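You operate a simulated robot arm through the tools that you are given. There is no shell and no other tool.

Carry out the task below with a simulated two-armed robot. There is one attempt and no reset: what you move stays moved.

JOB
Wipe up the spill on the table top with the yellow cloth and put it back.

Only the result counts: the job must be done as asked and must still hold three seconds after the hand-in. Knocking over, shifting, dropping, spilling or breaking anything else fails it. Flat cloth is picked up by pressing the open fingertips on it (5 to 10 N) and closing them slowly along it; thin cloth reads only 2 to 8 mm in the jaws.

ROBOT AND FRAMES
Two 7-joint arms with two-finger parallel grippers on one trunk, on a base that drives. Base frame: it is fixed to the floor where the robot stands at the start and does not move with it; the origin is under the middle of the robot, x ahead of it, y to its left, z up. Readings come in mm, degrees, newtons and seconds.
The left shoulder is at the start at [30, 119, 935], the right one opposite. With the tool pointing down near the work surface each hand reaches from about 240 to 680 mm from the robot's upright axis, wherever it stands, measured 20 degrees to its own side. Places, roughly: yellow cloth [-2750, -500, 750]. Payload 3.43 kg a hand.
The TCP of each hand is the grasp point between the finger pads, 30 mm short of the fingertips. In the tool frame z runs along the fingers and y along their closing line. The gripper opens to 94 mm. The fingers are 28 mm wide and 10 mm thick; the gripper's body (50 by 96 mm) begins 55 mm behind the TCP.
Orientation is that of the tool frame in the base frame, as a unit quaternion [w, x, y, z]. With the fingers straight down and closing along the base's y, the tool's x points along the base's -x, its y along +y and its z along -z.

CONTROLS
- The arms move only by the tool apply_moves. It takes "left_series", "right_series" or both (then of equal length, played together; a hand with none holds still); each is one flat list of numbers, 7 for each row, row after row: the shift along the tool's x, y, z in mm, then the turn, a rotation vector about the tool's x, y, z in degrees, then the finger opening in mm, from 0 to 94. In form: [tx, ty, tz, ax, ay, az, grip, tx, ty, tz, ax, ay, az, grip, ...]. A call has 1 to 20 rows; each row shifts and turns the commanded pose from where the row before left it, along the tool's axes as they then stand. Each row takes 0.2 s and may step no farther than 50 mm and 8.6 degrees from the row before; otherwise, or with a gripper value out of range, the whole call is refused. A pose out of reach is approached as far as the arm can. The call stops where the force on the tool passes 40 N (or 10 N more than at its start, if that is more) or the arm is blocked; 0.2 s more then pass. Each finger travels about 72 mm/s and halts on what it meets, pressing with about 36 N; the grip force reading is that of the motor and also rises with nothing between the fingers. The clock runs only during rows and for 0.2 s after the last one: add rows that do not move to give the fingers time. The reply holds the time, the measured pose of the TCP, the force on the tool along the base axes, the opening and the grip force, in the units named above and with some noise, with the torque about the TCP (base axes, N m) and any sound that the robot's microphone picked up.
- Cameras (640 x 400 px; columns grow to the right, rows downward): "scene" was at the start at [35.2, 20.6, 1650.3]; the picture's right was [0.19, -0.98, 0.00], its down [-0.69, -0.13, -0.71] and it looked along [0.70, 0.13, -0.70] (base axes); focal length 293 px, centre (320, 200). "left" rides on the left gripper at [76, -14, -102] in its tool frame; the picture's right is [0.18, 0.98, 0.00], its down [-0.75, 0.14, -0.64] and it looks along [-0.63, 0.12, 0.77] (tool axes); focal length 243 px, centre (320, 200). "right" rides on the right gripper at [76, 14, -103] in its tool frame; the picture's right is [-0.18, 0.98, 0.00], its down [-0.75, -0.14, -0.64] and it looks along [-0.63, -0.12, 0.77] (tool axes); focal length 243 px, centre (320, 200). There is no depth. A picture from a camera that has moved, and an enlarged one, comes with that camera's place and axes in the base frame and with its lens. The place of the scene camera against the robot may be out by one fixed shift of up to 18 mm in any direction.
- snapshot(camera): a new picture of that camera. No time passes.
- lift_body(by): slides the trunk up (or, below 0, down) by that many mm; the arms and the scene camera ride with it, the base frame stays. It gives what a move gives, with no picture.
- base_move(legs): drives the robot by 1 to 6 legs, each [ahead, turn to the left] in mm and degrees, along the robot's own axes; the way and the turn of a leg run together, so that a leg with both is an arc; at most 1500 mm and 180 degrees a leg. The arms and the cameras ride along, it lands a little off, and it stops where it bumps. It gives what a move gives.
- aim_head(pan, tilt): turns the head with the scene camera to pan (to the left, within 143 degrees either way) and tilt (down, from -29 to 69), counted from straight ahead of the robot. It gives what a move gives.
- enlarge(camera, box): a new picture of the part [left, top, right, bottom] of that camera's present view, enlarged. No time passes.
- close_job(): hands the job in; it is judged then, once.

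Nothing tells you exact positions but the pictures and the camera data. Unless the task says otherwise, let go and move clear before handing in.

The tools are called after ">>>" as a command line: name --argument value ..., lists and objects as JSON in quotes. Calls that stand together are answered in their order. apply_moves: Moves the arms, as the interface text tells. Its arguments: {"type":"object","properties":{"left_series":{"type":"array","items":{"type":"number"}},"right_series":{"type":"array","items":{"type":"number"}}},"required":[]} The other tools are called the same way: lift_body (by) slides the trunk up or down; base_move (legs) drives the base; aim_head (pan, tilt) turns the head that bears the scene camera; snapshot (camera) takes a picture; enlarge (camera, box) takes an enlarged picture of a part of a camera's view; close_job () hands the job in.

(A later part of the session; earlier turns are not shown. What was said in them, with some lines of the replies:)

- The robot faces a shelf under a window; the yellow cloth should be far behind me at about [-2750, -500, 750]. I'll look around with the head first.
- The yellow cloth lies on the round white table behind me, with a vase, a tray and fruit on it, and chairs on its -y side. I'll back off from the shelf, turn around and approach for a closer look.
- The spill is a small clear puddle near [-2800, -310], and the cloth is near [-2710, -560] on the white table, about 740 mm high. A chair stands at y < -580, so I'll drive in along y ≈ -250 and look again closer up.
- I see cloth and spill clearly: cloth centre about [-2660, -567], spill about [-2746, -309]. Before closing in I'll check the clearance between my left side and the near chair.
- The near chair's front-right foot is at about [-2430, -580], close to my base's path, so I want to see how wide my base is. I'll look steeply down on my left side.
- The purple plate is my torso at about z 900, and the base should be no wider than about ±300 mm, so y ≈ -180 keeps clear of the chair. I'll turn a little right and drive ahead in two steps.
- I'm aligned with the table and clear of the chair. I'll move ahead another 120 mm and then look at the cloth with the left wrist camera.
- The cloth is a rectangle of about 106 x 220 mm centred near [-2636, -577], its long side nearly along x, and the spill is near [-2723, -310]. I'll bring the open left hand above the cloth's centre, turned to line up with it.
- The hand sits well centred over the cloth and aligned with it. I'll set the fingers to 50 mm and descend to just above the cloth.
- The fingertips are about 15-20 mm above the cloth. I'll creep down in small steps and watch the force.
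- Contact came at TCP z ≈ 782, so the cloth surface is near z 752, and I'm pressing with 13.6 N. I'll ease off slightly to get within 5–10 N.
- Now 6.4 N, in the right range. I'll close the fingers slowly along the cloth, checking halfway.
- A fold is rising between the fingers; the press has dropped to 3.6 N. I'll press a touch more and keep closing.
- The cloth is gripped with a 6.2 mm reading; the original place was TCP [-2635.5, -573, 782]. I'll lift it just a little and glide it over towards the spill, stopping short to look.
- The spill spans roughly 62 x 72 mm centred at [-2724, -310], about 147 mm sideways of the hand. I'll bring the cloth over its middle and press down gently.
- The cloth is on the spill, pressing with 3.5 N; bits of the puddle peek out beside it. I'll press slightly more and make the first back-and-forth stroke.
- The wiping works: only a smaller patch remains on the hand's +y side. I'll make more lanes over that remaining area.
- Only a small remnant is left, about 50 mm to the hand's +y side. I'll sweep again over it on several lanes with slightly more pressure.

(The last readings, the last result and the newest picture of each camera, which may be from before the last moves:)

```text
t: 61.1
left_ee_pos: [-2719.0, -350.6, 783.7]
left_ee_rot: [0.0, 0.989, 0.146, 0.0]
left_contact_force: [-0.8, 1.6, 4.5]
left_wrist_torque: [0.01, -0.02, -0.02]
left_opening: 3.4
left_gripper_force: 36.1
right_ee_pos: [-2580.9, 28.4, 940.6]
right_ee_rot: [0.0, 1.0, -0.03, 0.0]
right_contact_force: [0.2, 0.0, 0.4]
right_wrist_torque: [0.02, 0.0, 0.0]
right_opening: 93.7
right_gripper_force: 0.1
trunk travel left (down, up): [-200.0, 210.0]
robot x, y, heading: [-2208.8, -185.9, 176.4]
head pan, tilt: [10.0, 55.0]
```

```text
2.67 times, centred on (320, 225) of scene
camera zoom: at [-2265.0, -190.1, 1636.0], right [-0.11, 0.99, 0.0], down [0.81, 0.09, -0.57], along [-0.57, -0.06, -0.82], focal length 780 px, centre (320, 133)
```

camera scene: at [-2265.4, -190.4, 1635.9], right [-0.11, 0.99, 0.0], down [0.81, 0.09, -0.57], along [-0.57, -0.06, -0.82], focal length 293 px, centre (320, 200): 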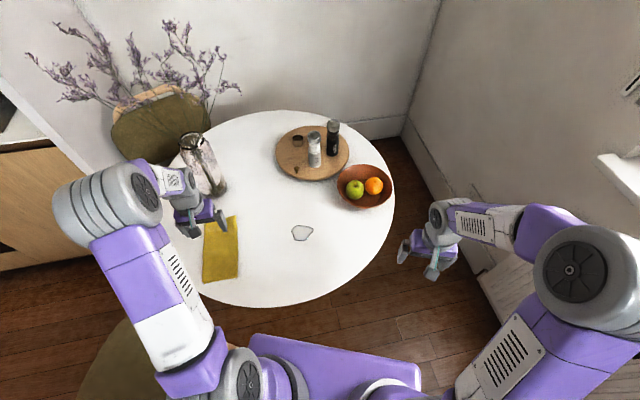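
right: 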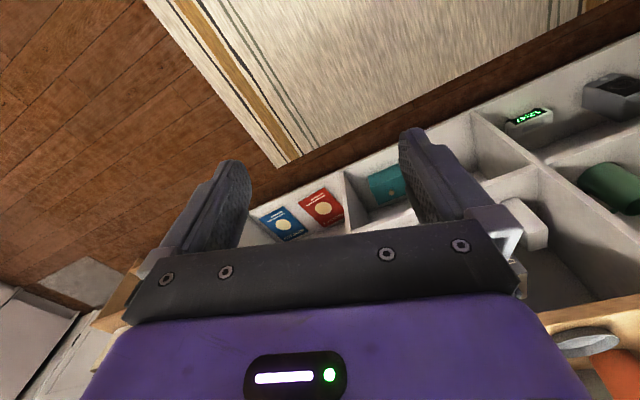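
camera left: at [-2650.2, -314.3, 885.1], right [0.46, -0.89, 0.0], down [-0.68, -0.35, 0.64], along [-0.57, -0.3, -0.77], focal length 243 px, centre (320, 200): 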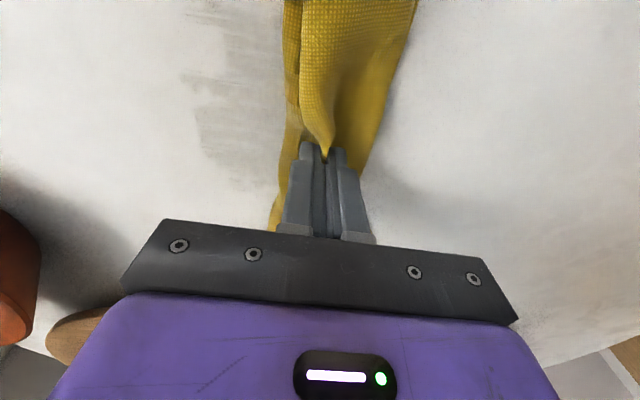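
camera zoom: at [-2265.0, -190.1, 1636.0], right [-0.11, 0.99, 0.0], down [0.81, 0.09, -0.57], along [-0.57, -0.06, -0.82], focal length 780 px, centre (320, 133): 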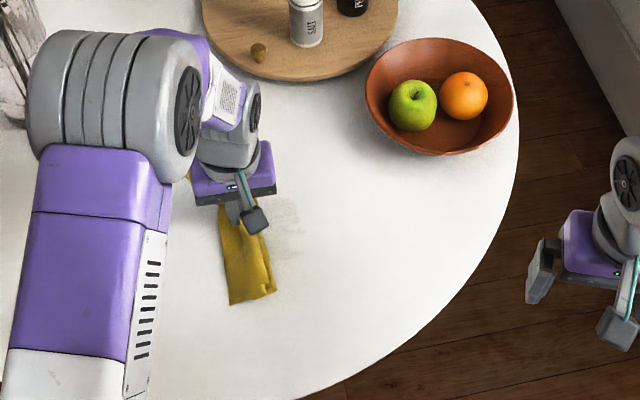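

The puddle is gone, but a faint film of smears remains around [x -31..+65, y -80..-30] relative to the hand. I'll go over that area in further lanes to dry it completely.

>>> apply_moves --left_series '[-14, 0, 0.2, 0, 0, 0, 0, -14, 0, 0, 0, 0, 0, 0, 0, -20, 0, 0, 0, 0, 0, 0, -20, 0, 0, 0, 0, 0, 0, -20, 0, 0, 0, 0, 0, 0, -20, 0, 0, 0, 0, 0, 0, -20, 0, 0, 0, 0, 0, 16, 0, 0, 0, 0, 0, 0, 0, 20, 0, 0, 0, 0, 0, 0, 20, 0, 0, 0, 0, 0, 0, 20, 0, 0, 0, 0, 0, 0, 20, 0, 0, 0, 0, 0, 0, 20, 0, 0, 0, 0, 0, 16, 0, 0, 0, 0, 0, 0, 0, -20, 0, 0, 0, 0, 0, 0, -20, 0, 0, 0, 0, 0, 0, -20, 0, 0, 0, 0, 0, 0, -20, 0, 0, 0, 0, 0, 0, -20, 0, 0, 0, 0, 0]'

>>> snapshot --camera "left"

```text
t: 65.2
left_ee_pos: [-2743.1, -252.6, 784.2]
left_ee_rot: [0.0, 0.989, 0.147, 0.0]
left_contact_force: [0.7, -0.6, 1.5]
left_wrist_torque: [-0.05, -0.02, 0.02]
left_opening: 3.3
left_gripper_force: 36.0
right_ee_pos: [-2581.3, 29.4, 939.6]
right_ee_rot: [0.0, 1.0, -0.03, 0.0]
right_contact_force: [0.0, -0.6, 0.3]
right_wrist_torque: [0.02, 0.0, -0.01]
right_opening: 94.2
right_gripper_force: 0.0
trunk travel left (down, up): [-200.0, 210.0]
robot x, y, heading: [-2208.9, -187.6, 176.7]
head pan, tilt: [10.0, 55.0]
```

```text
taken
camera left: at [-2675.3, -216.4, 885.7], right [0.46, -0.89, 0.0], down [-0.68, -0.35, 0.64], along [-0.57, -0.3, -0.77], focal length 243 px, centre (320, 200)
```

left: 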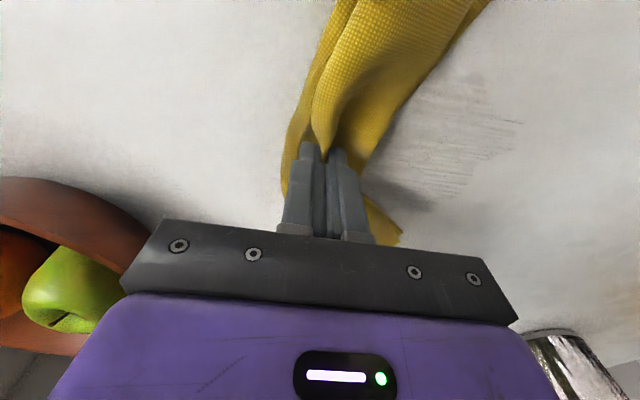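

>>> enlarge --camera "left" --box '[380, 40, 560, 210]'

```text
2.35 times, centred on (470, 125) of left
camera zoom: at [-2675.3, -216.4, 885.7], right [0.46, -0.89, 0.0], down [-0.68, -0.35, 0.64], along [-0.57, -0.3, -0.77], focal length 571 px, centre (-33, 376)
```

zoom: 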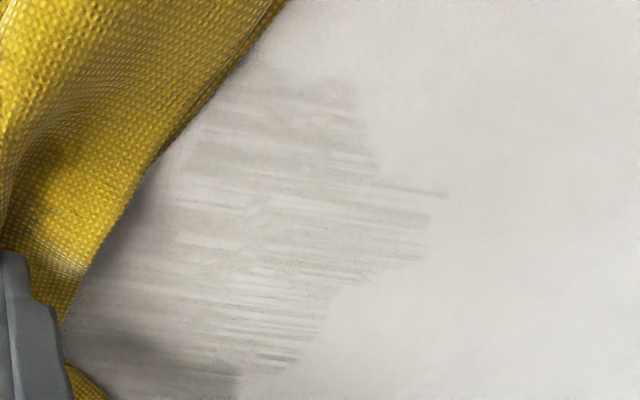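

A thin film of streaks is still visible. I'll press more firmly (about 8 N) and wipe this patch in overlapping lanes again.

>>> apply_moves --left_series '[0, 0, 0.6, 0, 0, 0, 0, 0, 20, 0, 0, 0, 0, 0, 0, 20, 0, 0, 0, 0, 0, 0, 20, 0, 0, 0, 0, 0, 0, 20, 0, 0, 0, 0, 0, 0, 20, 0, 0, 0, 0, 0, 15, 0, 0, 0, 0, 0, 0, 0, -18, 0, 0, 0, 0, 0, 0, -18, 0, 0, 0, 0, 0, 0, -18, 0, 0, 0, 0, 0, 0, -18, 0, 0, 0, 0, 0, 0, -18, 0, 0, 0, 0, 0, 15, 0, 0, 0, 0, 0, 0, 0, 18, 0, 0, 0, 0, 0, 0, 18, 0, 0, 0, 0, 0, 0, 18, 0, 0, 0, 0, 0, 0, 18, 0, 0, 0, 0, 0, 0, 18, 0, 0, 0, 0, 0]'

>>> snapshot --camera "left"

```text
t: 69.0
left_ee_pos: [-2685.1, -340.7, 782.4]
left_ee_rot: [0.001, 0.989, 0.146, 0.0]
left_contact_force: [-1.1, 1.7, 5.6]
left_wrist_torque: [0.05, 0.04, -0.02]
left_opening: 3.0
left_gripper_force: 36.1
right_ee_pos: [-2580.9, 29.5, 940.3]
right_ee_rot: [0.001, 1.0, -0.03, -0.001]
right_contact_force: [0.5, -0.6, -0.1]
right_wrist_torque: [-0.01, -0.01, 0.02]
right_opening: 93.8
right_gripper_force: 0.1
trunk travel left (down, up): [-200.0, 210.0]
robot x, y, heading: [-2207.2, -184.9, 176.6]
head pan, tilt: [10.0, 55.0]
```

```text
taken
camera left: at [-2616.7, -304.3, 885.0], right [0.46, -0.89, 0.0], down [-0.68, -0.35, 0.64], along [-0.57, -0.3, -0.77], focal length 243 px, centre (320, 200)
```

left: 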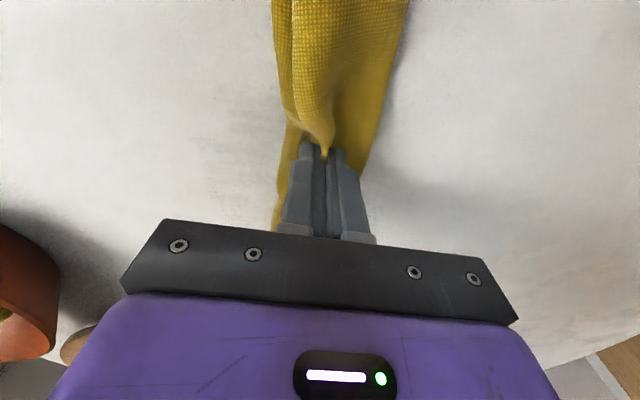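

>>> enlarge --camera "left" --box '[120, 0, 300, 220]'

>>> enlarge --camera "scene" --box '[250, 190, 370, 265]'

```text
1.82 times, centred on (210, 110) of left
camera zoom: at [-2616.7, -304.3, 885.0], right [0.46, -0.89, 0.0], down [-0.68, -0.35, 0.64], along [-0.57, -0.3, -0.77], focal length 441 px, centre (520, 364)
```

zoom: 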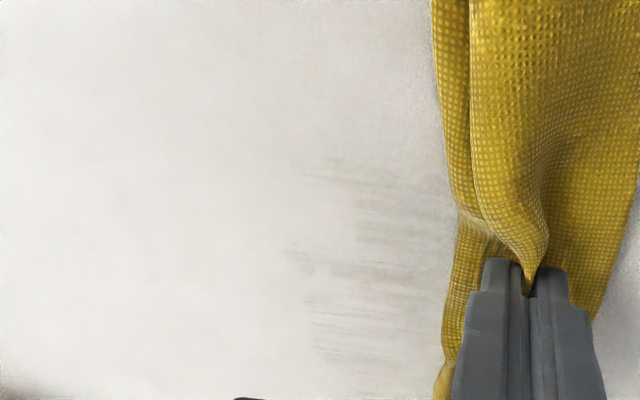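

```text
5.33 times, centred on (310, 228) of scene
camera zoom: at [-2264.9, -190.2, 1636.0], right [-0.11, 0.99, 0.0], down [0.81, 0.09, -0.57], along [-0.57, -0.06, -0.82], focal length 1561 px, centre (373, 53)
```

zoom: 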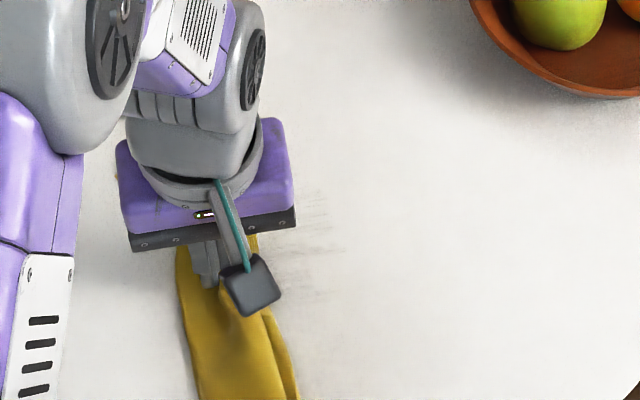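

The film fades with each pass. I'll continue with overlapping lanes over the remaining faint streaks.

>>> apply_moves --left_series '[15, 0, 0.2, 0, 0, 0, 0, 0, -18, 0, 0, 0, 0, 0, 0, -18, 0, 0, 0, 0, 0, 0, -18, 0, 0, 0, 0, 0, 0, -18, 0, 0, 0, 0, 0, 0, -18, 0, 0, 0, 0, 0, -15, 0, 0, 0, 0, 0, 0, 0, 18, 0, 0, 0, 0, 0, 0, 18, 0, 0, 0, 0, 0, 0, 18, 0, 0, 0, 0, 0, 0, 18, 0, 0, 0, 0, 0, 0, 18, 0, 0, 0, 0, 0, -15, 0, 0, 0, 0, 0, 0, 0, -18, 0, 0, 0, 0, 0, 0, -18, 0, 0, 0, 0, 0, 0, -18, 0, 0, 0, 0, 0, 0, -18, 0, 0, 0, 0, 0, 0, -18, 0, 0, 0, 0, 0]'

>>> apply_moves --left_series '[-15, 0, 0, 0, 0, 0, 0, 0, 18, 0, 0, 0, 0, 0, 0, 18, 0, 0, 0, 0, 0, 0, 18, 0, 0, 0, 0, 0, 0, 18, 0, 0, 0, 0, 0, 0, 18, 0, 0, 0, 0, 0, -15, 0, 0, 0, 0, 0, 0, 0, -18, 0, 0, 0, 0, 0, 0, -18, 0, 0, 0, 0, 0, 0, -18, 0, 0, 0, 0, 0, 0, -18, 0, 0, 0, 0, 0, 0, -18, 0, 0, 0, 0, 0, 10, 0, 0, 0, 0, 0, 0, 0, 18, 0, 0, 0, 0, 0, 0, 18, 0, 0, 0, 0, 0, 0, 18, 0, 0, 0, 0, 0, 0, 18, 0, 0, 0, 0, 0, 0, 18, 0, 0, 0, 0, 0]'

>>> snapshot --camera "left"

>>> enlarge --camera "scene" --box '[230, 190, 350, 265]'

```text
t: 72.8
left_ee_pos: [-2727.2, -258.5, 782.1]
left_ee_rot: [-0.001, 0.989, 0.146, -0.001]
left_contact_force: [2.7, -9.5, 28.2]
left_wrist_torque: [-0.48, -0.14, 0.02]
left_opening: 3.1
left_gripper_force: 36.0
right_ee_pos: [-2579.3, 28.4, 941.4]
right_ee_rot: [-0.001, 1.0, -0.03, -0.001]
right_contact_force: [0.8, 0.1, 0.1]
right_wrist_torque: [0.01, -0.02, 0.01]
right_opening: 93.9
right_gripper_force: 0.1
trunk travel left (down, up): [-200.0, 210.0]
robot x, y, heading: [-2208.0, -184.2, 176.6]
head pan, tilt: [10.0, 55.0]
```

```text
t: 74.3
left_ee_pos: [-2720.0, -348.1, 783.2]
left_ee_rot: [-0.001, 0.989, 0.146, 0.001]
left_contact_force: [6.9, 1.7, 20.1]
left_wrist_torque: [-0.04, -0.25, 0.05]
left_opening: 3.5
left_gripper_force: 36.4
right_ee_pos: [-2581.0, 29.0, 941.1]
right_ee_rot: [0.0, 1.0, -0.03, -0.001]
right_contact_force: [-0.5, -0.2, -0.1]
right_wrist_torque: [0.04, 0.02, -0.04]
right_opening: 94.0
right_gripper_force: 0.1
trunk travel left (down, up): [-200.0, 210.0]
robot x, y, heading: [-2207.8, -186.1, 176.4]
head pan, tilt: [10.0, 55.0]
stopped in row 7 (left hand): the force on the tool passed its limit at 42 N (the readings are from after the stop); the commanded pose is now the measured one
```

```text
taken
camera left: at [-2651.5, -312.9, 885.0], right [0.46, -0.89, 0.0], down [-0.68, -0.35, 0.64], along [-0.57, -0.29, -0.77], focal length 243 px, centre (320, 200)
```

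left: 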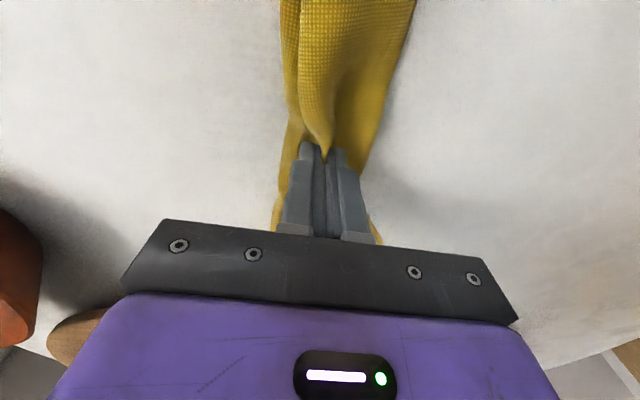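

```text
5.33 times, centred on (290, 228) of scene
camera zoom: at [-2263.4, -190.0, 1635.9], right [-0.11, 0.99, 0.0], down [0.81, 0.09, -0.57], along [-0.57, -0.06, -0.82], focal length 1561 px, centre (480, 53)
```

zoom: 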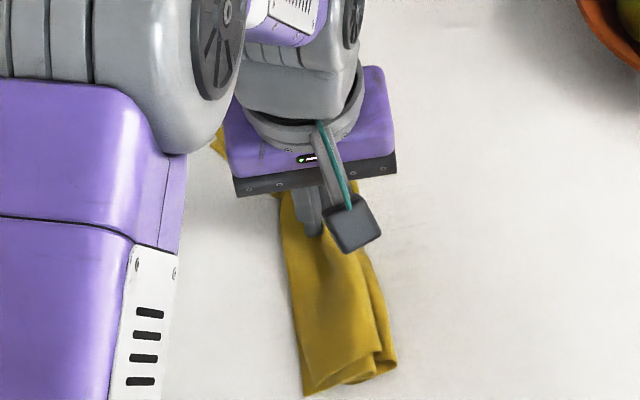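

The streaks look gone; the pressing force had climbed too high, so I'll lift off. I'll raise the cloth and move aside to inspect the whole wiped area.

>>> apply_moves --left_series '[0, 0, -3, 0, 0, 0, 0, 0, 0, -20, 0, 0, 0, 0, 0, 0, -30, 0, 0, 0, 0, 0, 20, -40, 0, 0, 0, 0, 0, 30, -20, 0, 0, 0, 0, 0, 40, 0, 0, 0, 0, 0, 0, 30, 0, 0, 0, 0, 0, 0, 0, 0, 0, 0, 0, 0]'

>>> snapshot --camera "left"

>>> snapshot --camera "scene"

>>> enlarge --camera "scene" --box '[250, 190, 370, 265]'

```text
t: 76.1
left_ee_pos: [-2686.4, -466.5, 894.0]
left_ee_rot: [0.0, 0.989, 0.145, 0.002]
left_contact_force: [-0.6, 0.4, 0.4]
left_wrist_torque: [0.0, 0.0, -0.03]
left_opening: 3.1
left_gripper_force: 35.9
right_ee_pos: [-2581.7, 28.5, 939.8]
right_ee_rot: [0.0, 1.0, -0.031, 0.001]
right_contact_force: [0.0, 0.3, 0.6]
right_wrist_torque: [-0.01, 0.0, 0.03]
right_opening: 94.2
right_gripper_force: 0.1
trunk travel left (down, up): [-200.0, 210.0]
robot x, y, heading: [-2209.7, -184.5, 176.6]
head pan, tilt: [10.0, 55.0]
```

```text
taken
camera left: at [-2618.1, -430.2, 995.6], right [0.46, -0.89, 0.0], down [-0.68, -0.35, 0.64], along [-0.57, -0.29, -0.77], focal length 243 px, centre (320, 200)
```

left: 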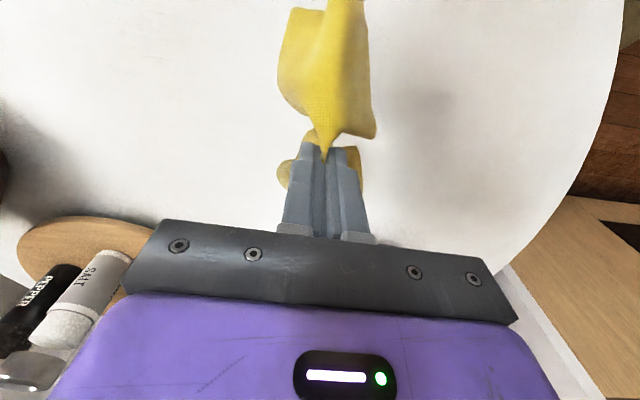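

```text
taken
camera scene: at [-2265.5, -189.8, 1635.9], right [-0.11, 0.99, 0.0], down [0.81, 0.09, -0.57], along [-0.57, -0.06, -0.82], focal length 293 px, centre (320, 200)
```

scene: 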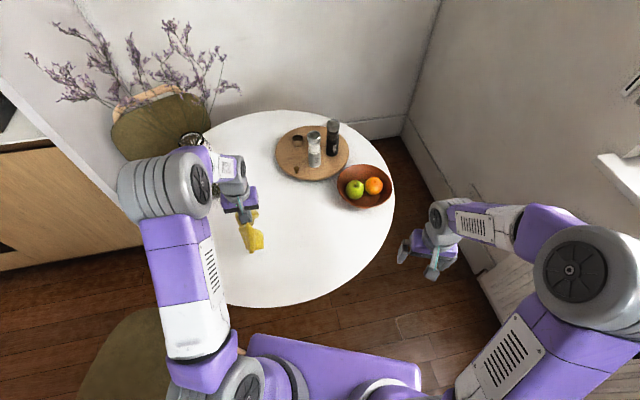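

```text
5.33 times, centred on (310, 228) of scene
camera zoom: at [-2265.5, -189.8, 1635.9], right [-0.11, 0.99, 0.0], down [0.81, 0.09, -0.57], along [-0.57, -0.06, -0.82], focal length 1561 px, centre (373, 53)
```

zoom: 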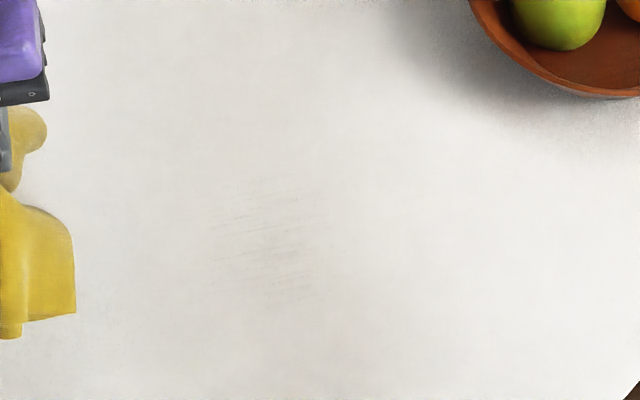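

The puddle is gone; only very faint streaks remain right on the original spot near [-2724, -310]. I'll lower the cloth again next to it and do a few more gentle passes.

>>> apply_moves --left_series '[0, -10, 30, 0, 0, 0, 0, 0, -15, 30, 0, 0, 0, 0, 0, -15, 25, 0, 0, 0, 0, 0, -15, 15, 0, 0, 0, 0, 0, -15, 0, 0, 0, 0, 0, -5, -20, 0, 0, 0, 0, 0, -5, -20, 0, 0, 0, 0, 0, -5, 0, 4, 0, 0, 0, 0, 0, 0, 4, 0, 0, 0, 0, 0, 0, 2, 0, 0, 0, 0, 0, 0, 0, 0, 0, 0, 0]'

>>> snapshot --camera "left"

```text
t: 78.5
left_ee_pos: [-2732.8, -362.1, 784.1]
left_ee_rot: [0.0, 0.989, 0.145, 0.002]
left_contact_force: [-0.1, -0.3, 0.9]
left_wrist_torque: [-0.01, -0.01, -0.01]
left_opening: 3.2
left_gripper_force: 36.2
right_ee_pos: [-2580.9, 29.0, 939.4]
right_ee_rot: [-0.001, 1.0, -0.031, 0.0]
right_contact_force: [-0.1, -1.1, -0.3]
right_wrist_torque: [0.0, 0.0, -0.02]
right_opening: 93.7
right_gripper_force: 0.1
trunk travel left (down, up): [-200.0, 210.0]
robot x, y, heading: [-2206.0, -184.6, 176.6]
head pan, tilt: [10.0, 55.0]
```

```text
taken
camera left: at [-2663.9, -326.9, 886.5], right [0.46, -0.89, 0.0], down [-0.68, -0.35, 0.64], along [-0.57, -0.29, -0.77], focal length 243 px, centre (320, 200)
```

left: 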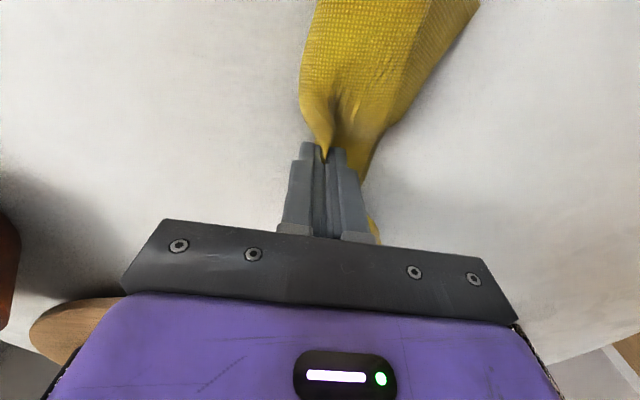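

>>> apply_moves --left_series '[-3, 0, 0.5, 0, 0, 0, 0, 0, 0, 0.5, 0, 0, 0, 0, 0, 0, 0, 0, 0, 0, 0]'

```text
t: 79.3
left_ee_pos: [-2734.1, -364.4, 782.8]
left_ee_rot: [0.0, 0.989, 0.145, 0.003]
left_contact_force: [2.6, 0.9, 7.0]
left_wrist_torque: [-0.08, -0.08, -0.01]
left_opening: 3.5
left_gripper_force: 35.6
right_ee_pos: [-2580.6, 29.4, 940.3]
right_ee_rot: [0.0, 1.0, -0.031, -0.001]
right_contact_force: [0.3, -0.9, 0.4]
right_wrist_torque: [-0.01, 0.02, 0.0]
right_opening: 93.8
right_gripper_force: 0.1
trunk travel left (down, up): [-200.0, 210.0]
robot x, y, heading: [-2206.6, -185.9, 176.6]
head pan, tilt: [10.0, 55.0]
```

Pressing with 7 N now. I'll wipe across the original spot in lanes, checking the force after each pair.

>>> apply_moves --left_series '[0, -16, 0, 0, 0, 0, 0, 0, -16, 0, 0, 0, 0, 0, 0, -16, 0, 0, 0, 0, 0, 0, -16, 0, 0, 0, 0, 0, 0, -16, 0, 0, 0, 0, 0, 0, -16, 0, 0, 0, 0, 0, 15, 0, 0, 0, 0, 0, 0, 0, 16, 0, 0, 0, 0, 0, 0, 16, 0, 0, 0, 0, 0, 0, 16, 0, 0, 0, 0, 0, 0, 16, 0, 0, 0, 0, 0, 0, 16, 0, 0, 0, 0, 0, 0, 16, 0, 0, 0, 0, 0]'

```text
t: 82.1
left_ee_pos: [-2722.2, -359.6, 784.5]
left_ee_rot: [0.0, 0.989, 0.146, 0.001]
left_contact_force: [-1.5, 1.8, 8.8]
left_wrist_torque: [-0.03, 0.04, 0.0]
left_opening: 3.3
left_gripper_force: 36.0
right_ee_pos: [-2580.5, 28.5, 940.1]
right_ee_rot: [0.0, 1.0, -0.03, 0.0]
right_contact_force: [-0.2, 0.2, 0.3]
right_wrist_torque: [0.04, -0.02, 0.01]
right_opening: 93.7
right_gripper_force: 0.1
trunk travel left (down, up): [-200.0, 210.0]
robot x, y, heading: [-2204.9, -186.9, 176.4]
head pan, tilt: [10.0, 55.0]
```

>>> apply_moves --left_series '[15, 0, 0, 0, 0, 0, 0, 0, -16, 0, 0, 0, 0, 0, 0, -16, 0, 0, 0, 0, 0, 0, -16, 0, 0, 0, 0, 0, 0, -16, 0, 0, 0, 0, 0, 0, -16, 0, 0, 0, 0, 0, 0, -16, 0, 0, 0, 0, 0, 15, 0, 0, 0, 0, 0, 0, 0, 16, 0, 0, 0, 0, 0, 0, 16, 0, 0, 0, 0, 0, 0, 16, 0, 0, 0, 0, 0, 0, 16, 0, 0, 0, 0, 0, 0, 16, 0, 0, 0, 0, 0, 0, 16, 0, 0, 0, 0, 0]'

>>> snapshot --camera "left"

```text
t: 85.1
left_ee_pos: [-2691.9, -350.6, 782.8]
left_ee_rot: [0.0, 0.989, 0.145, 0.002]
left_contact_force: [0.1, 1.9, 5.6]
left_wrist_torque: [0.02, 0.02, 0.02]
left_opening: 3.1
left_gripper_force: 35.8
right_ee_pos: [-2580.2, 29.5, 940.8]
right_ee_rot: [0.0, 1.0, -0.03, 0.001]
right_contact_force: [0.0, -0.3, 0.6]
right_wrist_torque: [0.0, 0.01, -0.01]
right_opening: 93.8
right_gripper_force: 0.1
trunk travel left (down, up): [-200.0, 210.0]
robot x, y, heading: [-2208.5, -187.8, 176.4]
head pan, tilt: [10.0, 55.0]
```

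```text
taken
camera left: at [-2622.6, -314.7, 885.7], right [0.46, -0.89, 0.0], down [-0.68, -0.35, 0.64], along [-0.57, -0.29, -0.77], focal length 243 px, centre (320, 200)
```

left: 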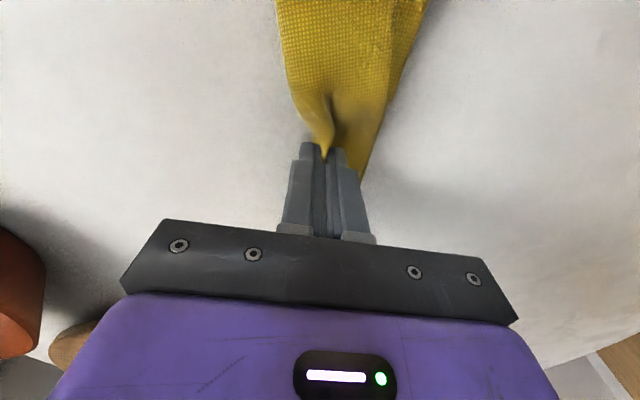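

>>> enlarge --camera "left" --box '[120, 0, 300, 220]'

>>> enlarge --camera "scene" --box '[250, 190, 370, 265]'

```text
1.82 times, centred on (210, 110) of left
camera zoom: at [-2622.6, -314.7, 885.7], right [0.46, -0.89, 0.0], down [-0.68, -0.35, 0.64], along [-0.57, -0.29, -0.77], focal length 441 px, centre (520, 364)
```

zoom: 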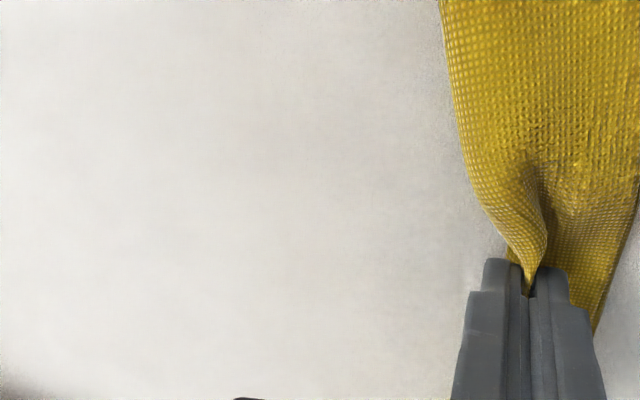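

```text
5.33 times, centred on (310, 228) of scene
camera zoom: at [-2264.9, -190.2, 1635.9], right [-0.11, 0.99, 0.0], down [0.81, 0.09, -0.57], along [-0.57, -0.06, -0.82], focal length 1561 px, centre (373, 53)
```

zoom: 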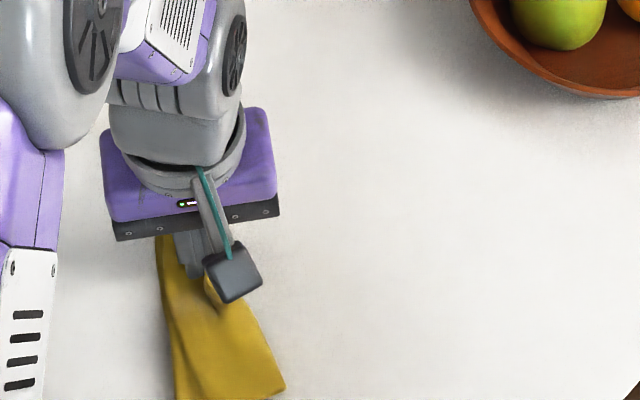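

The table looks clean where visible. I'll lift slightly and glide back towards the cloth's original place, checking the wiped spot from there.

>>> apply_moves --left_series '[0, 0, -4, 0, 0, 0, 0, 0, 0, -6, 0, 0, 0, 0, -1, 20, 0, 0, 0, 0, 0, -1, 22, 0, 0, 0, 0, 0, -1, 22, 0, 0, 0, 0, 0, -1, 22, 0, 0, 0, 0, 0, -1, 22, 0, 0, 0, 0, 0, 0, 0, 0, 0, 0, 0, 0]'

>>> snapshot --camera "left"

>>> enlarge --camera "scene" --box '[250, 190, 370, 265]'

```text
t: 86.9
left_ee_pos: [-2666.3, -456.2, 794.5]
left_ee_rot: [-0.001, 0.989, 0.145, 0.002]
left_contact_force: [-0.2, -0.1, 0.0]
left_wrist_torque: [-0.01, -0.03, 0.0]
left_opening: 3.3
left_gripper_force: 35.8
right_ee_pos: [-2581.2, 29.6, 940.7]
right_ee_rot: [0.0, 1.0, -0.031, 0.0]
right_contact_force: [0.6, -0.6, -0.5]
right_wrist_torque: [0.0, 0.0, 0.0]
right_opening: 94.0
right_gripper_force: 0.0
trunk travel left (down, up): [-200.0, 210.0]
robot x, y, heading: [-2208.1, -184.7, 176.7]
head pan, tilt: [10.0, 55.0]
```

```text
taken
camera left: at [-2597.3, -419.8, 895.8], right [0.46, -0.89, 0.0], down [-0.68, -0.35, 0.64], along [-0.57, -0.29, -0.77], focal length 243 px, centre (320, 200)
```

left: 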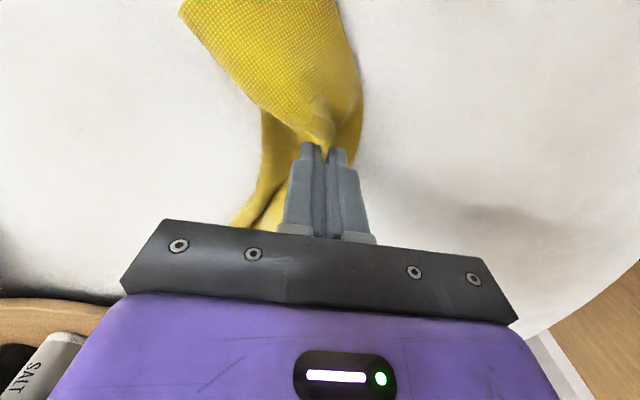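

```text
5.33 times, centred on (310, 228) of scene
camera zoom: at [-2265.5, -189.7, 1635.9], right [-0.11, 0.99, 0.0], down [0.81, 0.09, -0.57], along [-0.57, -0.06, -0.82], focal length 1561 px, centre (373, 53)
```

zoom: 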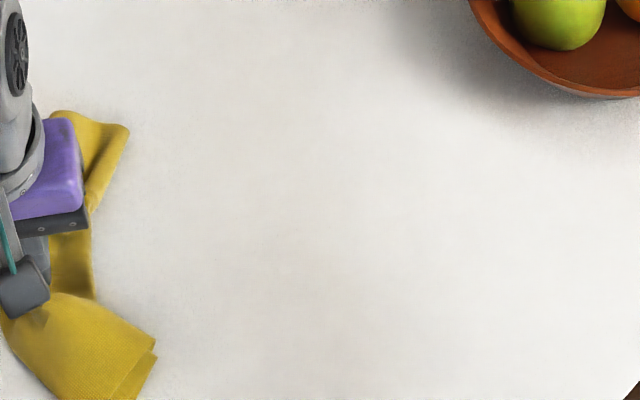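

The spill is completely gone. I'll glide the cloth on to its original place, overshooting a little and coming back so its trailing ends straighten out.

>>> apply_moves --left_series '[-1, 22, 0, 0, 0, 0, 0, -1, 24, 0, 0, 0, 0, 0, -1, 24, 0, 0, 0, 0, 0, -1, 24, 0, 0, 0, 0, 0, -0.5, 24, 0, 0, 0, 0, 0, 0, 24, 0, 0, 0, 0, 0, 0, 23, 0, 0, 0, 0, 0, 0, 0, 0, 0, 0, 0, 0, 0, -12, 0, 0, 0, 0, 0, 0, -12, 0, 0, 0, 0, 0, 0, -12, 0, 0, 0, 0, 0, 0, -9, 0, 0, 0, 0, 0, 0, 0, 0, 0, 0, 0, 0]'

>>> snapshot --camera "left"

>>> enlarge --camera "scene" --box '[130, 150, 370, 300]'

```text
t: 89.7
left_ee_pos: [-2632.4, -571.8, 792.4]
left_ee_rot: [-0.001, 0.989, 0.147, 0.003]
left_contact_force: [-0.4, -0.3, 0.0]
left_wrist_torque: [-0.01, -0.05, -0.01]
left_opening: 3.1
left_gripper_force: 35.8
right_ee_pos: [-2580.2, 29.5, 940.3]
right_ee_rot: [0.0, 1.0, -0.031, 0.0]
right_contact_force: [0.2, 0.2, 0.1]
right_wrist_torque: [0.0, -0.01, 0.01]
right_opening: 94.1
right_gripper_force: 0.0
trunk travel left (down, up): [-200.0, 210.0]
robot x, y, heading: [-2208.5, -181.6, 176.6]
head pan, tilt: [10.0, 55.0]
```

```text
taken
camera left: at [-2565.0, -536.0, 894.8], right [0.46, -0.89, 0.0], down [-0.68, -0.35, 0.64], along [-0.57, -0.29, -0.77], focal length 243 px, centre (320, 200)
```

left: 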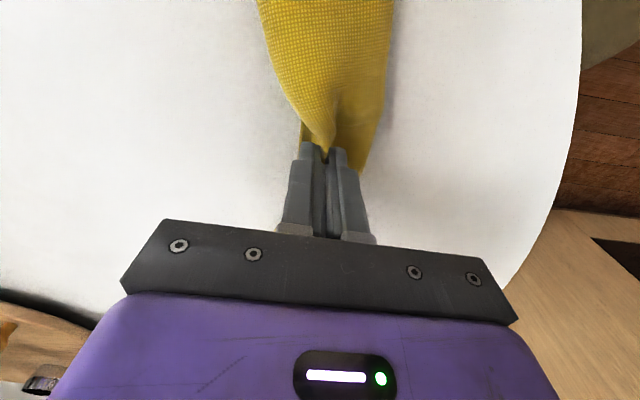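

```text
2.67 times, centred on (250, 225) of scene
camera zoom: at [-2265.3, -190.2, 1635.9], right [-0.11, 0.99, 0.0], down [0.81, 0.09, -0.57], along [-0.57, -0.06, -0.82], focal length 780 px, centre (507, 133)
```

zoom: 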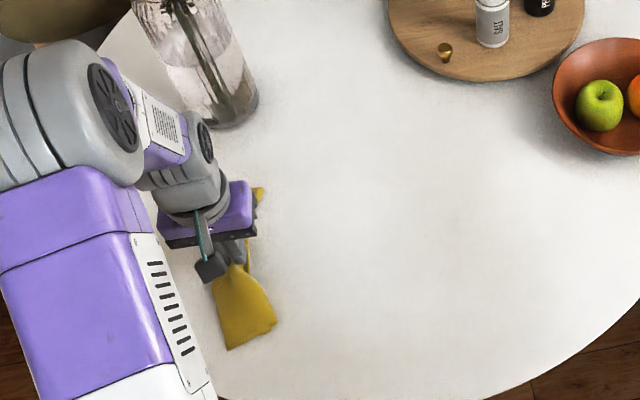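

The cloth lies straight at its original place. I'll lower to the table with a light press and then open slowly, which also spreads the fold out.

>>> apply_moves --left_series '[0, 0, 4, 0, 0, 0, 0, 0, 0, 4, 0, 0, 0, 0, 0, 0, 1.5, 0, 0, 0, 0, 0, 0, 0, 0, 0, 0, 0]'

```text
t: 90.7
left_ee_pos: [-2634.0, -571.6, 783.7]
left_ee_rot: [-0.001, 0.989, 0.145, 0.002]
left_contact_force: [-0.2, 0.4, 4.8]
left_wrist_torque: [-0.04, -0.01, -0.01]
left_opening: 3.4
left_gripper_force: 35.5
right_ee_pos: [-2580.9, 28.4, 940.7]
right_ee_rot: [0.0, 1.0, -0.031, 0.0]
right_contact_force: [-0.1, 0.4, -0.2]
right_wrist_torque: [0.01, -0.01, -0.04]
right_opening: 94.2
right_gripper_force: 0.1
trunk travel left (down, up): [-200.0, 210.0]
robot x, y, heading: [-2205.5, -185.2, 176.3]
head pan, tilt: [10.0, 55.0]
```

>>> apply_moves --left_series '[0, 0, 0, 0, 0, 0, 4, 0, 0, 0, 0, 0, 0, 7, 0, 0, 0, 0, 0, 0, 10, 0, 0, 0, 0, 0, 0, 14, 0, 0, 0, 0, 0, 0, 18, 0, 0, 0, 0, 0, 0, 22, 0, 0, 0, 0, 0, 0, 26, 0, 0, 0, 0, 0, 0, 30, 0, 0, 0, 0, 0, 0, 34, 0, 0, 0, 0, 0, 0, 38, 0, 0, 0, 0, 0, 0, 42, 0, 0, 0, 0, 0, 0, 46, 0, 0, 0, 0, 0, 0, 50, 0, 0, 0, 0, 0, 0, 50]'

>>> snapshot --camera "left"

```text
t: 93.7
left_ee_pos: [-2633.6, -572.4, 784.3]
left_ee_rot: [0.0, 0.989, 0.146, 0.003]
left_contact_force: [-1.0, 0.3, -0.6]
left_wrist_torque: [0.01, 0.01, 0.01]
left_opening: 50.0
left_gripper_force: 0.1
right_ee_pos: [-2581.2, 29.2, 940.2]
right_ee_rot: [0.0, 1.0, -0.031, 0.0]
right_contact_force: [1.1, 0.0, -0.5]
right_wrist_torque: [0.01, -0.04, 0.0]
right_opening: 94.0
right_gripper_force: 0.1
trunk travel left (down, up): [-200.0, 210.0]
robot x, y, heading: [-2205.0, -186.8, 176.2]
head pan, tilt: [10.0, 55.0]
```

```text
taken
camera left: at [-2565.9, -536.4, 885.7], right [0.46, -0.89, 0.0], down [-0.68, -0.35, 0.64], along [-0.57, -0.29, -0.77], focal length 243 px, centre (320, 200)
```

left: 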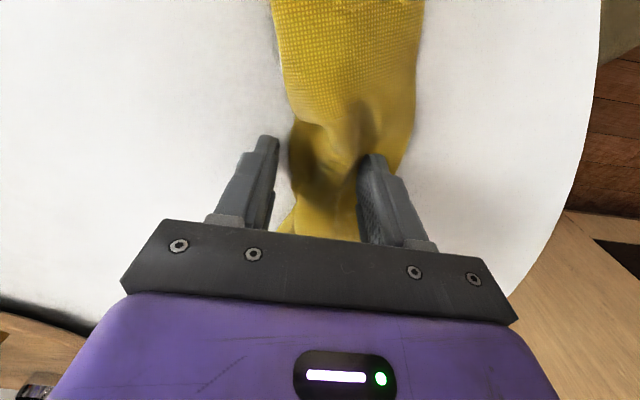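

Released: the cloth lies between the open fingers. I'll lift straight up carefully and check that nothing clings.

>>> apply_moves --left_series '[0, 0, 0, 0, 0, 0, 56, 0, 0, 0, 0, 0, 0, 56, 0, 0, -5, 0, 0, 0, 56, 0, 0, -10, 0, 0, 0, 56, 0, 0, -25, 0, 0, 0, 60, 0, 0, -30, 0, 0, 0, 70, 0, 0, -35, 0, 0, 0, 80, 0, 0, 0, 0, 0, 0, 94, 0, 0, 0, 0, 0, 0, 94]'

>>> snapshot --camera "left"

>>> enlarge --camera "scene" --box '[130, 150, 370, 300]'

```text
t: 95.7
left_ee_pos: [-2634.5, -569.9, 889.0]
left_ee_rot: [-0.001, 0.989, 0.145, 0.003]
left_contact_force: [0.8, 0.1, -1.1]
left_wrist_torque: [0.0, 0.01, -0.04]
left_opening: 94.1
left_gripper_force: 0.1
right_ee_pos: [-2579.9, 29.3, 939.8]
right_ee_rot: [0.0, 1.0, -0.03, 0.0]
right_contact_force: [0.1, 0.4, 1.0]
right_wrist_torque: [0.01, 0.0, 0.01]
right_opening: 93.9
right_gripper_force: 0.0
trunk travel left (down, up): [-200.0, 210.0]
robot x, y, heading: [-2208.9, -185.8, 176.7]
head pan, tilt: [10.0, 55.0]
```

```text
taken
camera left: at [-2566.5, -533.6, 990.5], right [0.46, -0.89, 0.0], down [-0.68, -0.35, 0.64], along [-0.57, -0.29, -0.77], focal length 243 px, centre (320, 200)
```

left: 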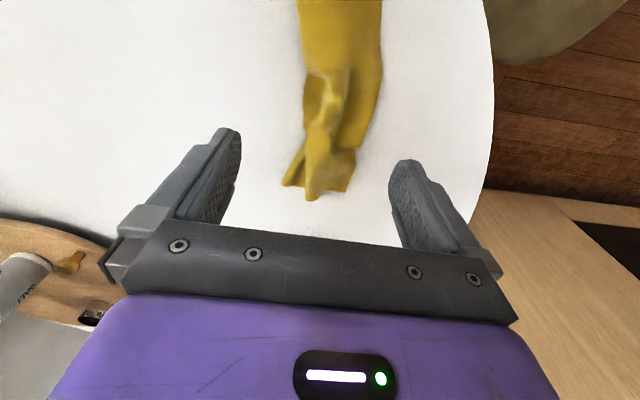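

```text
2.67 times, centred on (250, 225) of scene
camera zoom: at [-2265.1, -190.0, 1635.9], right [-0.11, 0.99, 0.0], down [0.81, 0.09, -0.57], along [-0.57, -0.06, -0.82], focal length 780 px, centre (507, 133)
```

zoom: 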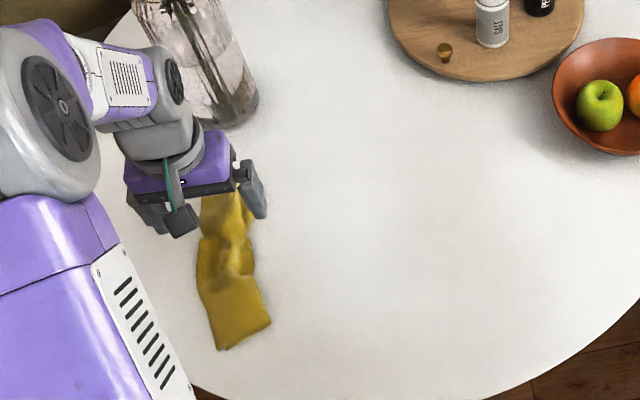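

The cloth is back at its place and released. I'll bring the hand back to its earlier clear pose and look over the whole table once more.

>>> apply_moves --left_series '[0, 0, -25, 0, 0, 0, 94, 0, 0, -20, 0, 0, 0, 94, 0, 0, 0, 0, 0, 6.8, 94, 0, 0, 0, 0, 0, 6.8, 94, 0, 0, 0, 0, 0, 6.7, 94, 0, -40, 0, 0, 0, 0, 94, 10, -40, 0, 0, 0, 0, 94, 10, -40, 0, 0, 0, 0, 94, 10, -40, 0, 0, 0, 0, 94, 10, -40, 0, 0, 0, 0, 94, 10, 0, 0, 0, 0, 0, 94]'

>>> snapshot --camera "left"

>>> snapshot --camera "scene"

>>> enlarge --camera "scene" --box '[180, 150, 420, 300]'

```text
t: 98.1
left_ee_pos: [-2575.6, -375.2, 935.0]
left_ee_rot: [-0.001, 1.0, -0.03, 0.003]
left_contact_force: [0.5, -1.1, 0.0]
left_wrist_torque: [0.01, 0.04, 0.04]
left_opening: 93.9
left_gripper_force: 0.1
right_ee_pos: [-2580.3, 28.5, 939.9]
right_ee_rot: [0.0, 1.0, -0.03, 0.0]
right_contact_force: [0.4, 0.1, -0.6]
right_wrist_torque: [-0.04, -0.01, -0.01]
right_opening: 93.9
right_gripper_force: 0.1
trunk travel left (down, up): [-200.0, 210.0]
robot x, y, heading: [-2207.9, -189.6, 176.7]
head pan, tilt: [10.0, 55.0]
```

```text
taken
camera left: at [-2500.0, -365.9, 1037.2], right [0.12, -0.99, 0.0], down [-0.76, -0.1, 0.64], along [-0.63, -0.08, -0.77], focal length 243 px, centre (320, 200)
```

left: 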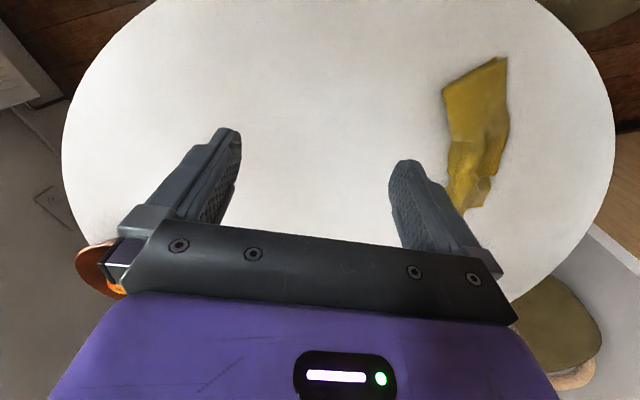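

```text
taken
camera scene: at [-2265.0, -190.8, 1635.9], right [-0.11, 0.99, 0.0], down [0.81, 0.09, -0.57], along [-0.57, -0.06, -0.82], focal length 293 px, centre (320, 200)
```

scene: 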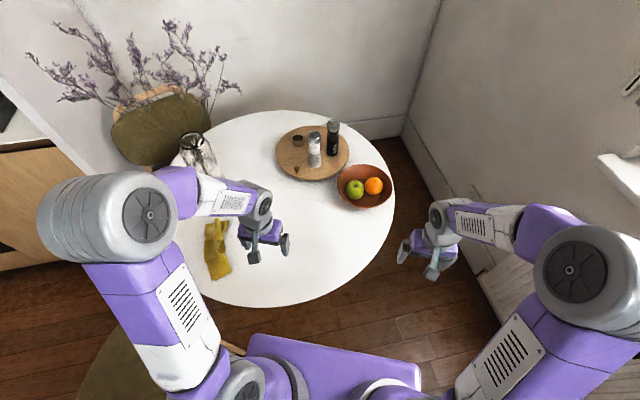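

```text
2.67 times, centred on (300, 225) of scene
camera zoom: at [-2265.0, -190.8, 1635.9], right [-0.11, 0.99, 0.0], down [0.81, 0.09, -0.57], along [-0.57, -0.06, -0.82], focal length 780 px, centre (373, 133)
```

zoom: 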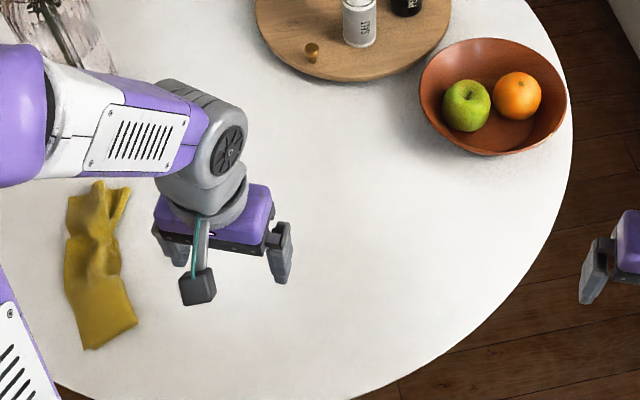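

>>> enlarge --camera "left" --box '[200, 40, 420, 230]'

>>> enlarge --camera "scene" --box '[260, 180, 380, 270]'

```text
2.11 times, centred on (310, 135) of left
camera zoom: at [-2500.0, -365.9, 1037.2], right [0.12, -0.99, 0.0], down [-0.76, -0.1, 0.64], along [-0.63, -0.08, -0.77], focal length 511 px, centre (341, 337)
```

zoom: 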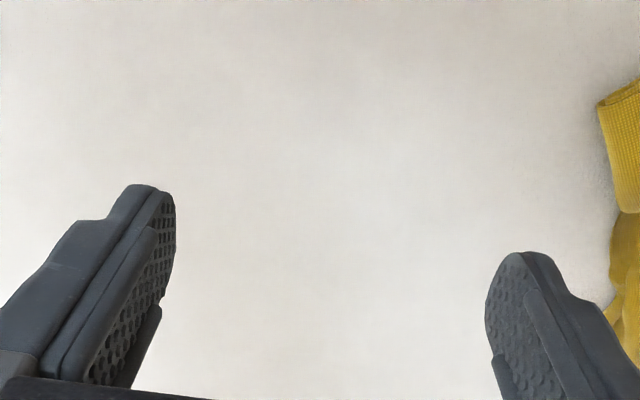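

```text
4.44 times, centred on (320, 225) of scene
camera zoom: at [-2265.0, -190.8, 1635.9], right [-0.11, 0.99, 0.0], down [0.81, 0.09, -0.57], along [-0.57, -0.06, -0.82], focal length 1301 px, centre (320, 89)
```

zoom: 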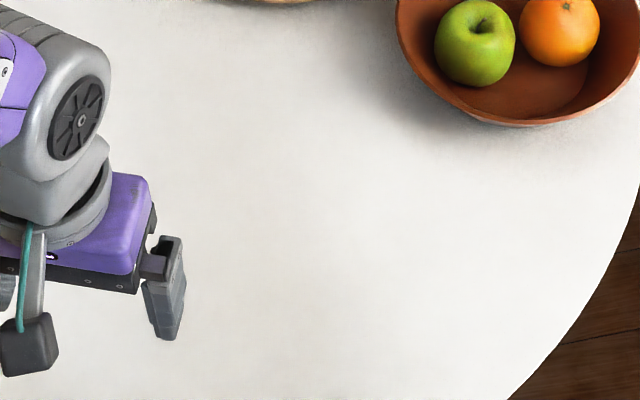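

The table top is clean with no streaks left. The yellow cloth lies released at its original place, within about 15 mm by the pictures, and the vase, tray and fruit bowl are where they were. Both hands are clear, so I'm handing in.

>>> close_job

```text
The job is handed in.
```

I wiped up the spill on the round white table and put the yellow cloth back. The last close-up pictures showed no puddle or streaks.

- **Cloth:** it lies about 15 mm from where it was, judged from the pictures. It points the same way as before, but it is crumpled and narrower than when it lay flat.
- **Other items:** the vase, tray, shakers, fruit bowl and chairs look undisturbed. The robot did not bump anything while driving.
- **Force:** one wiping pass pressed too hard and stopped itself at 42 N. I lifted off and finished with lighter passes.

Both hands were empty and clear of the table when I handed the job in.
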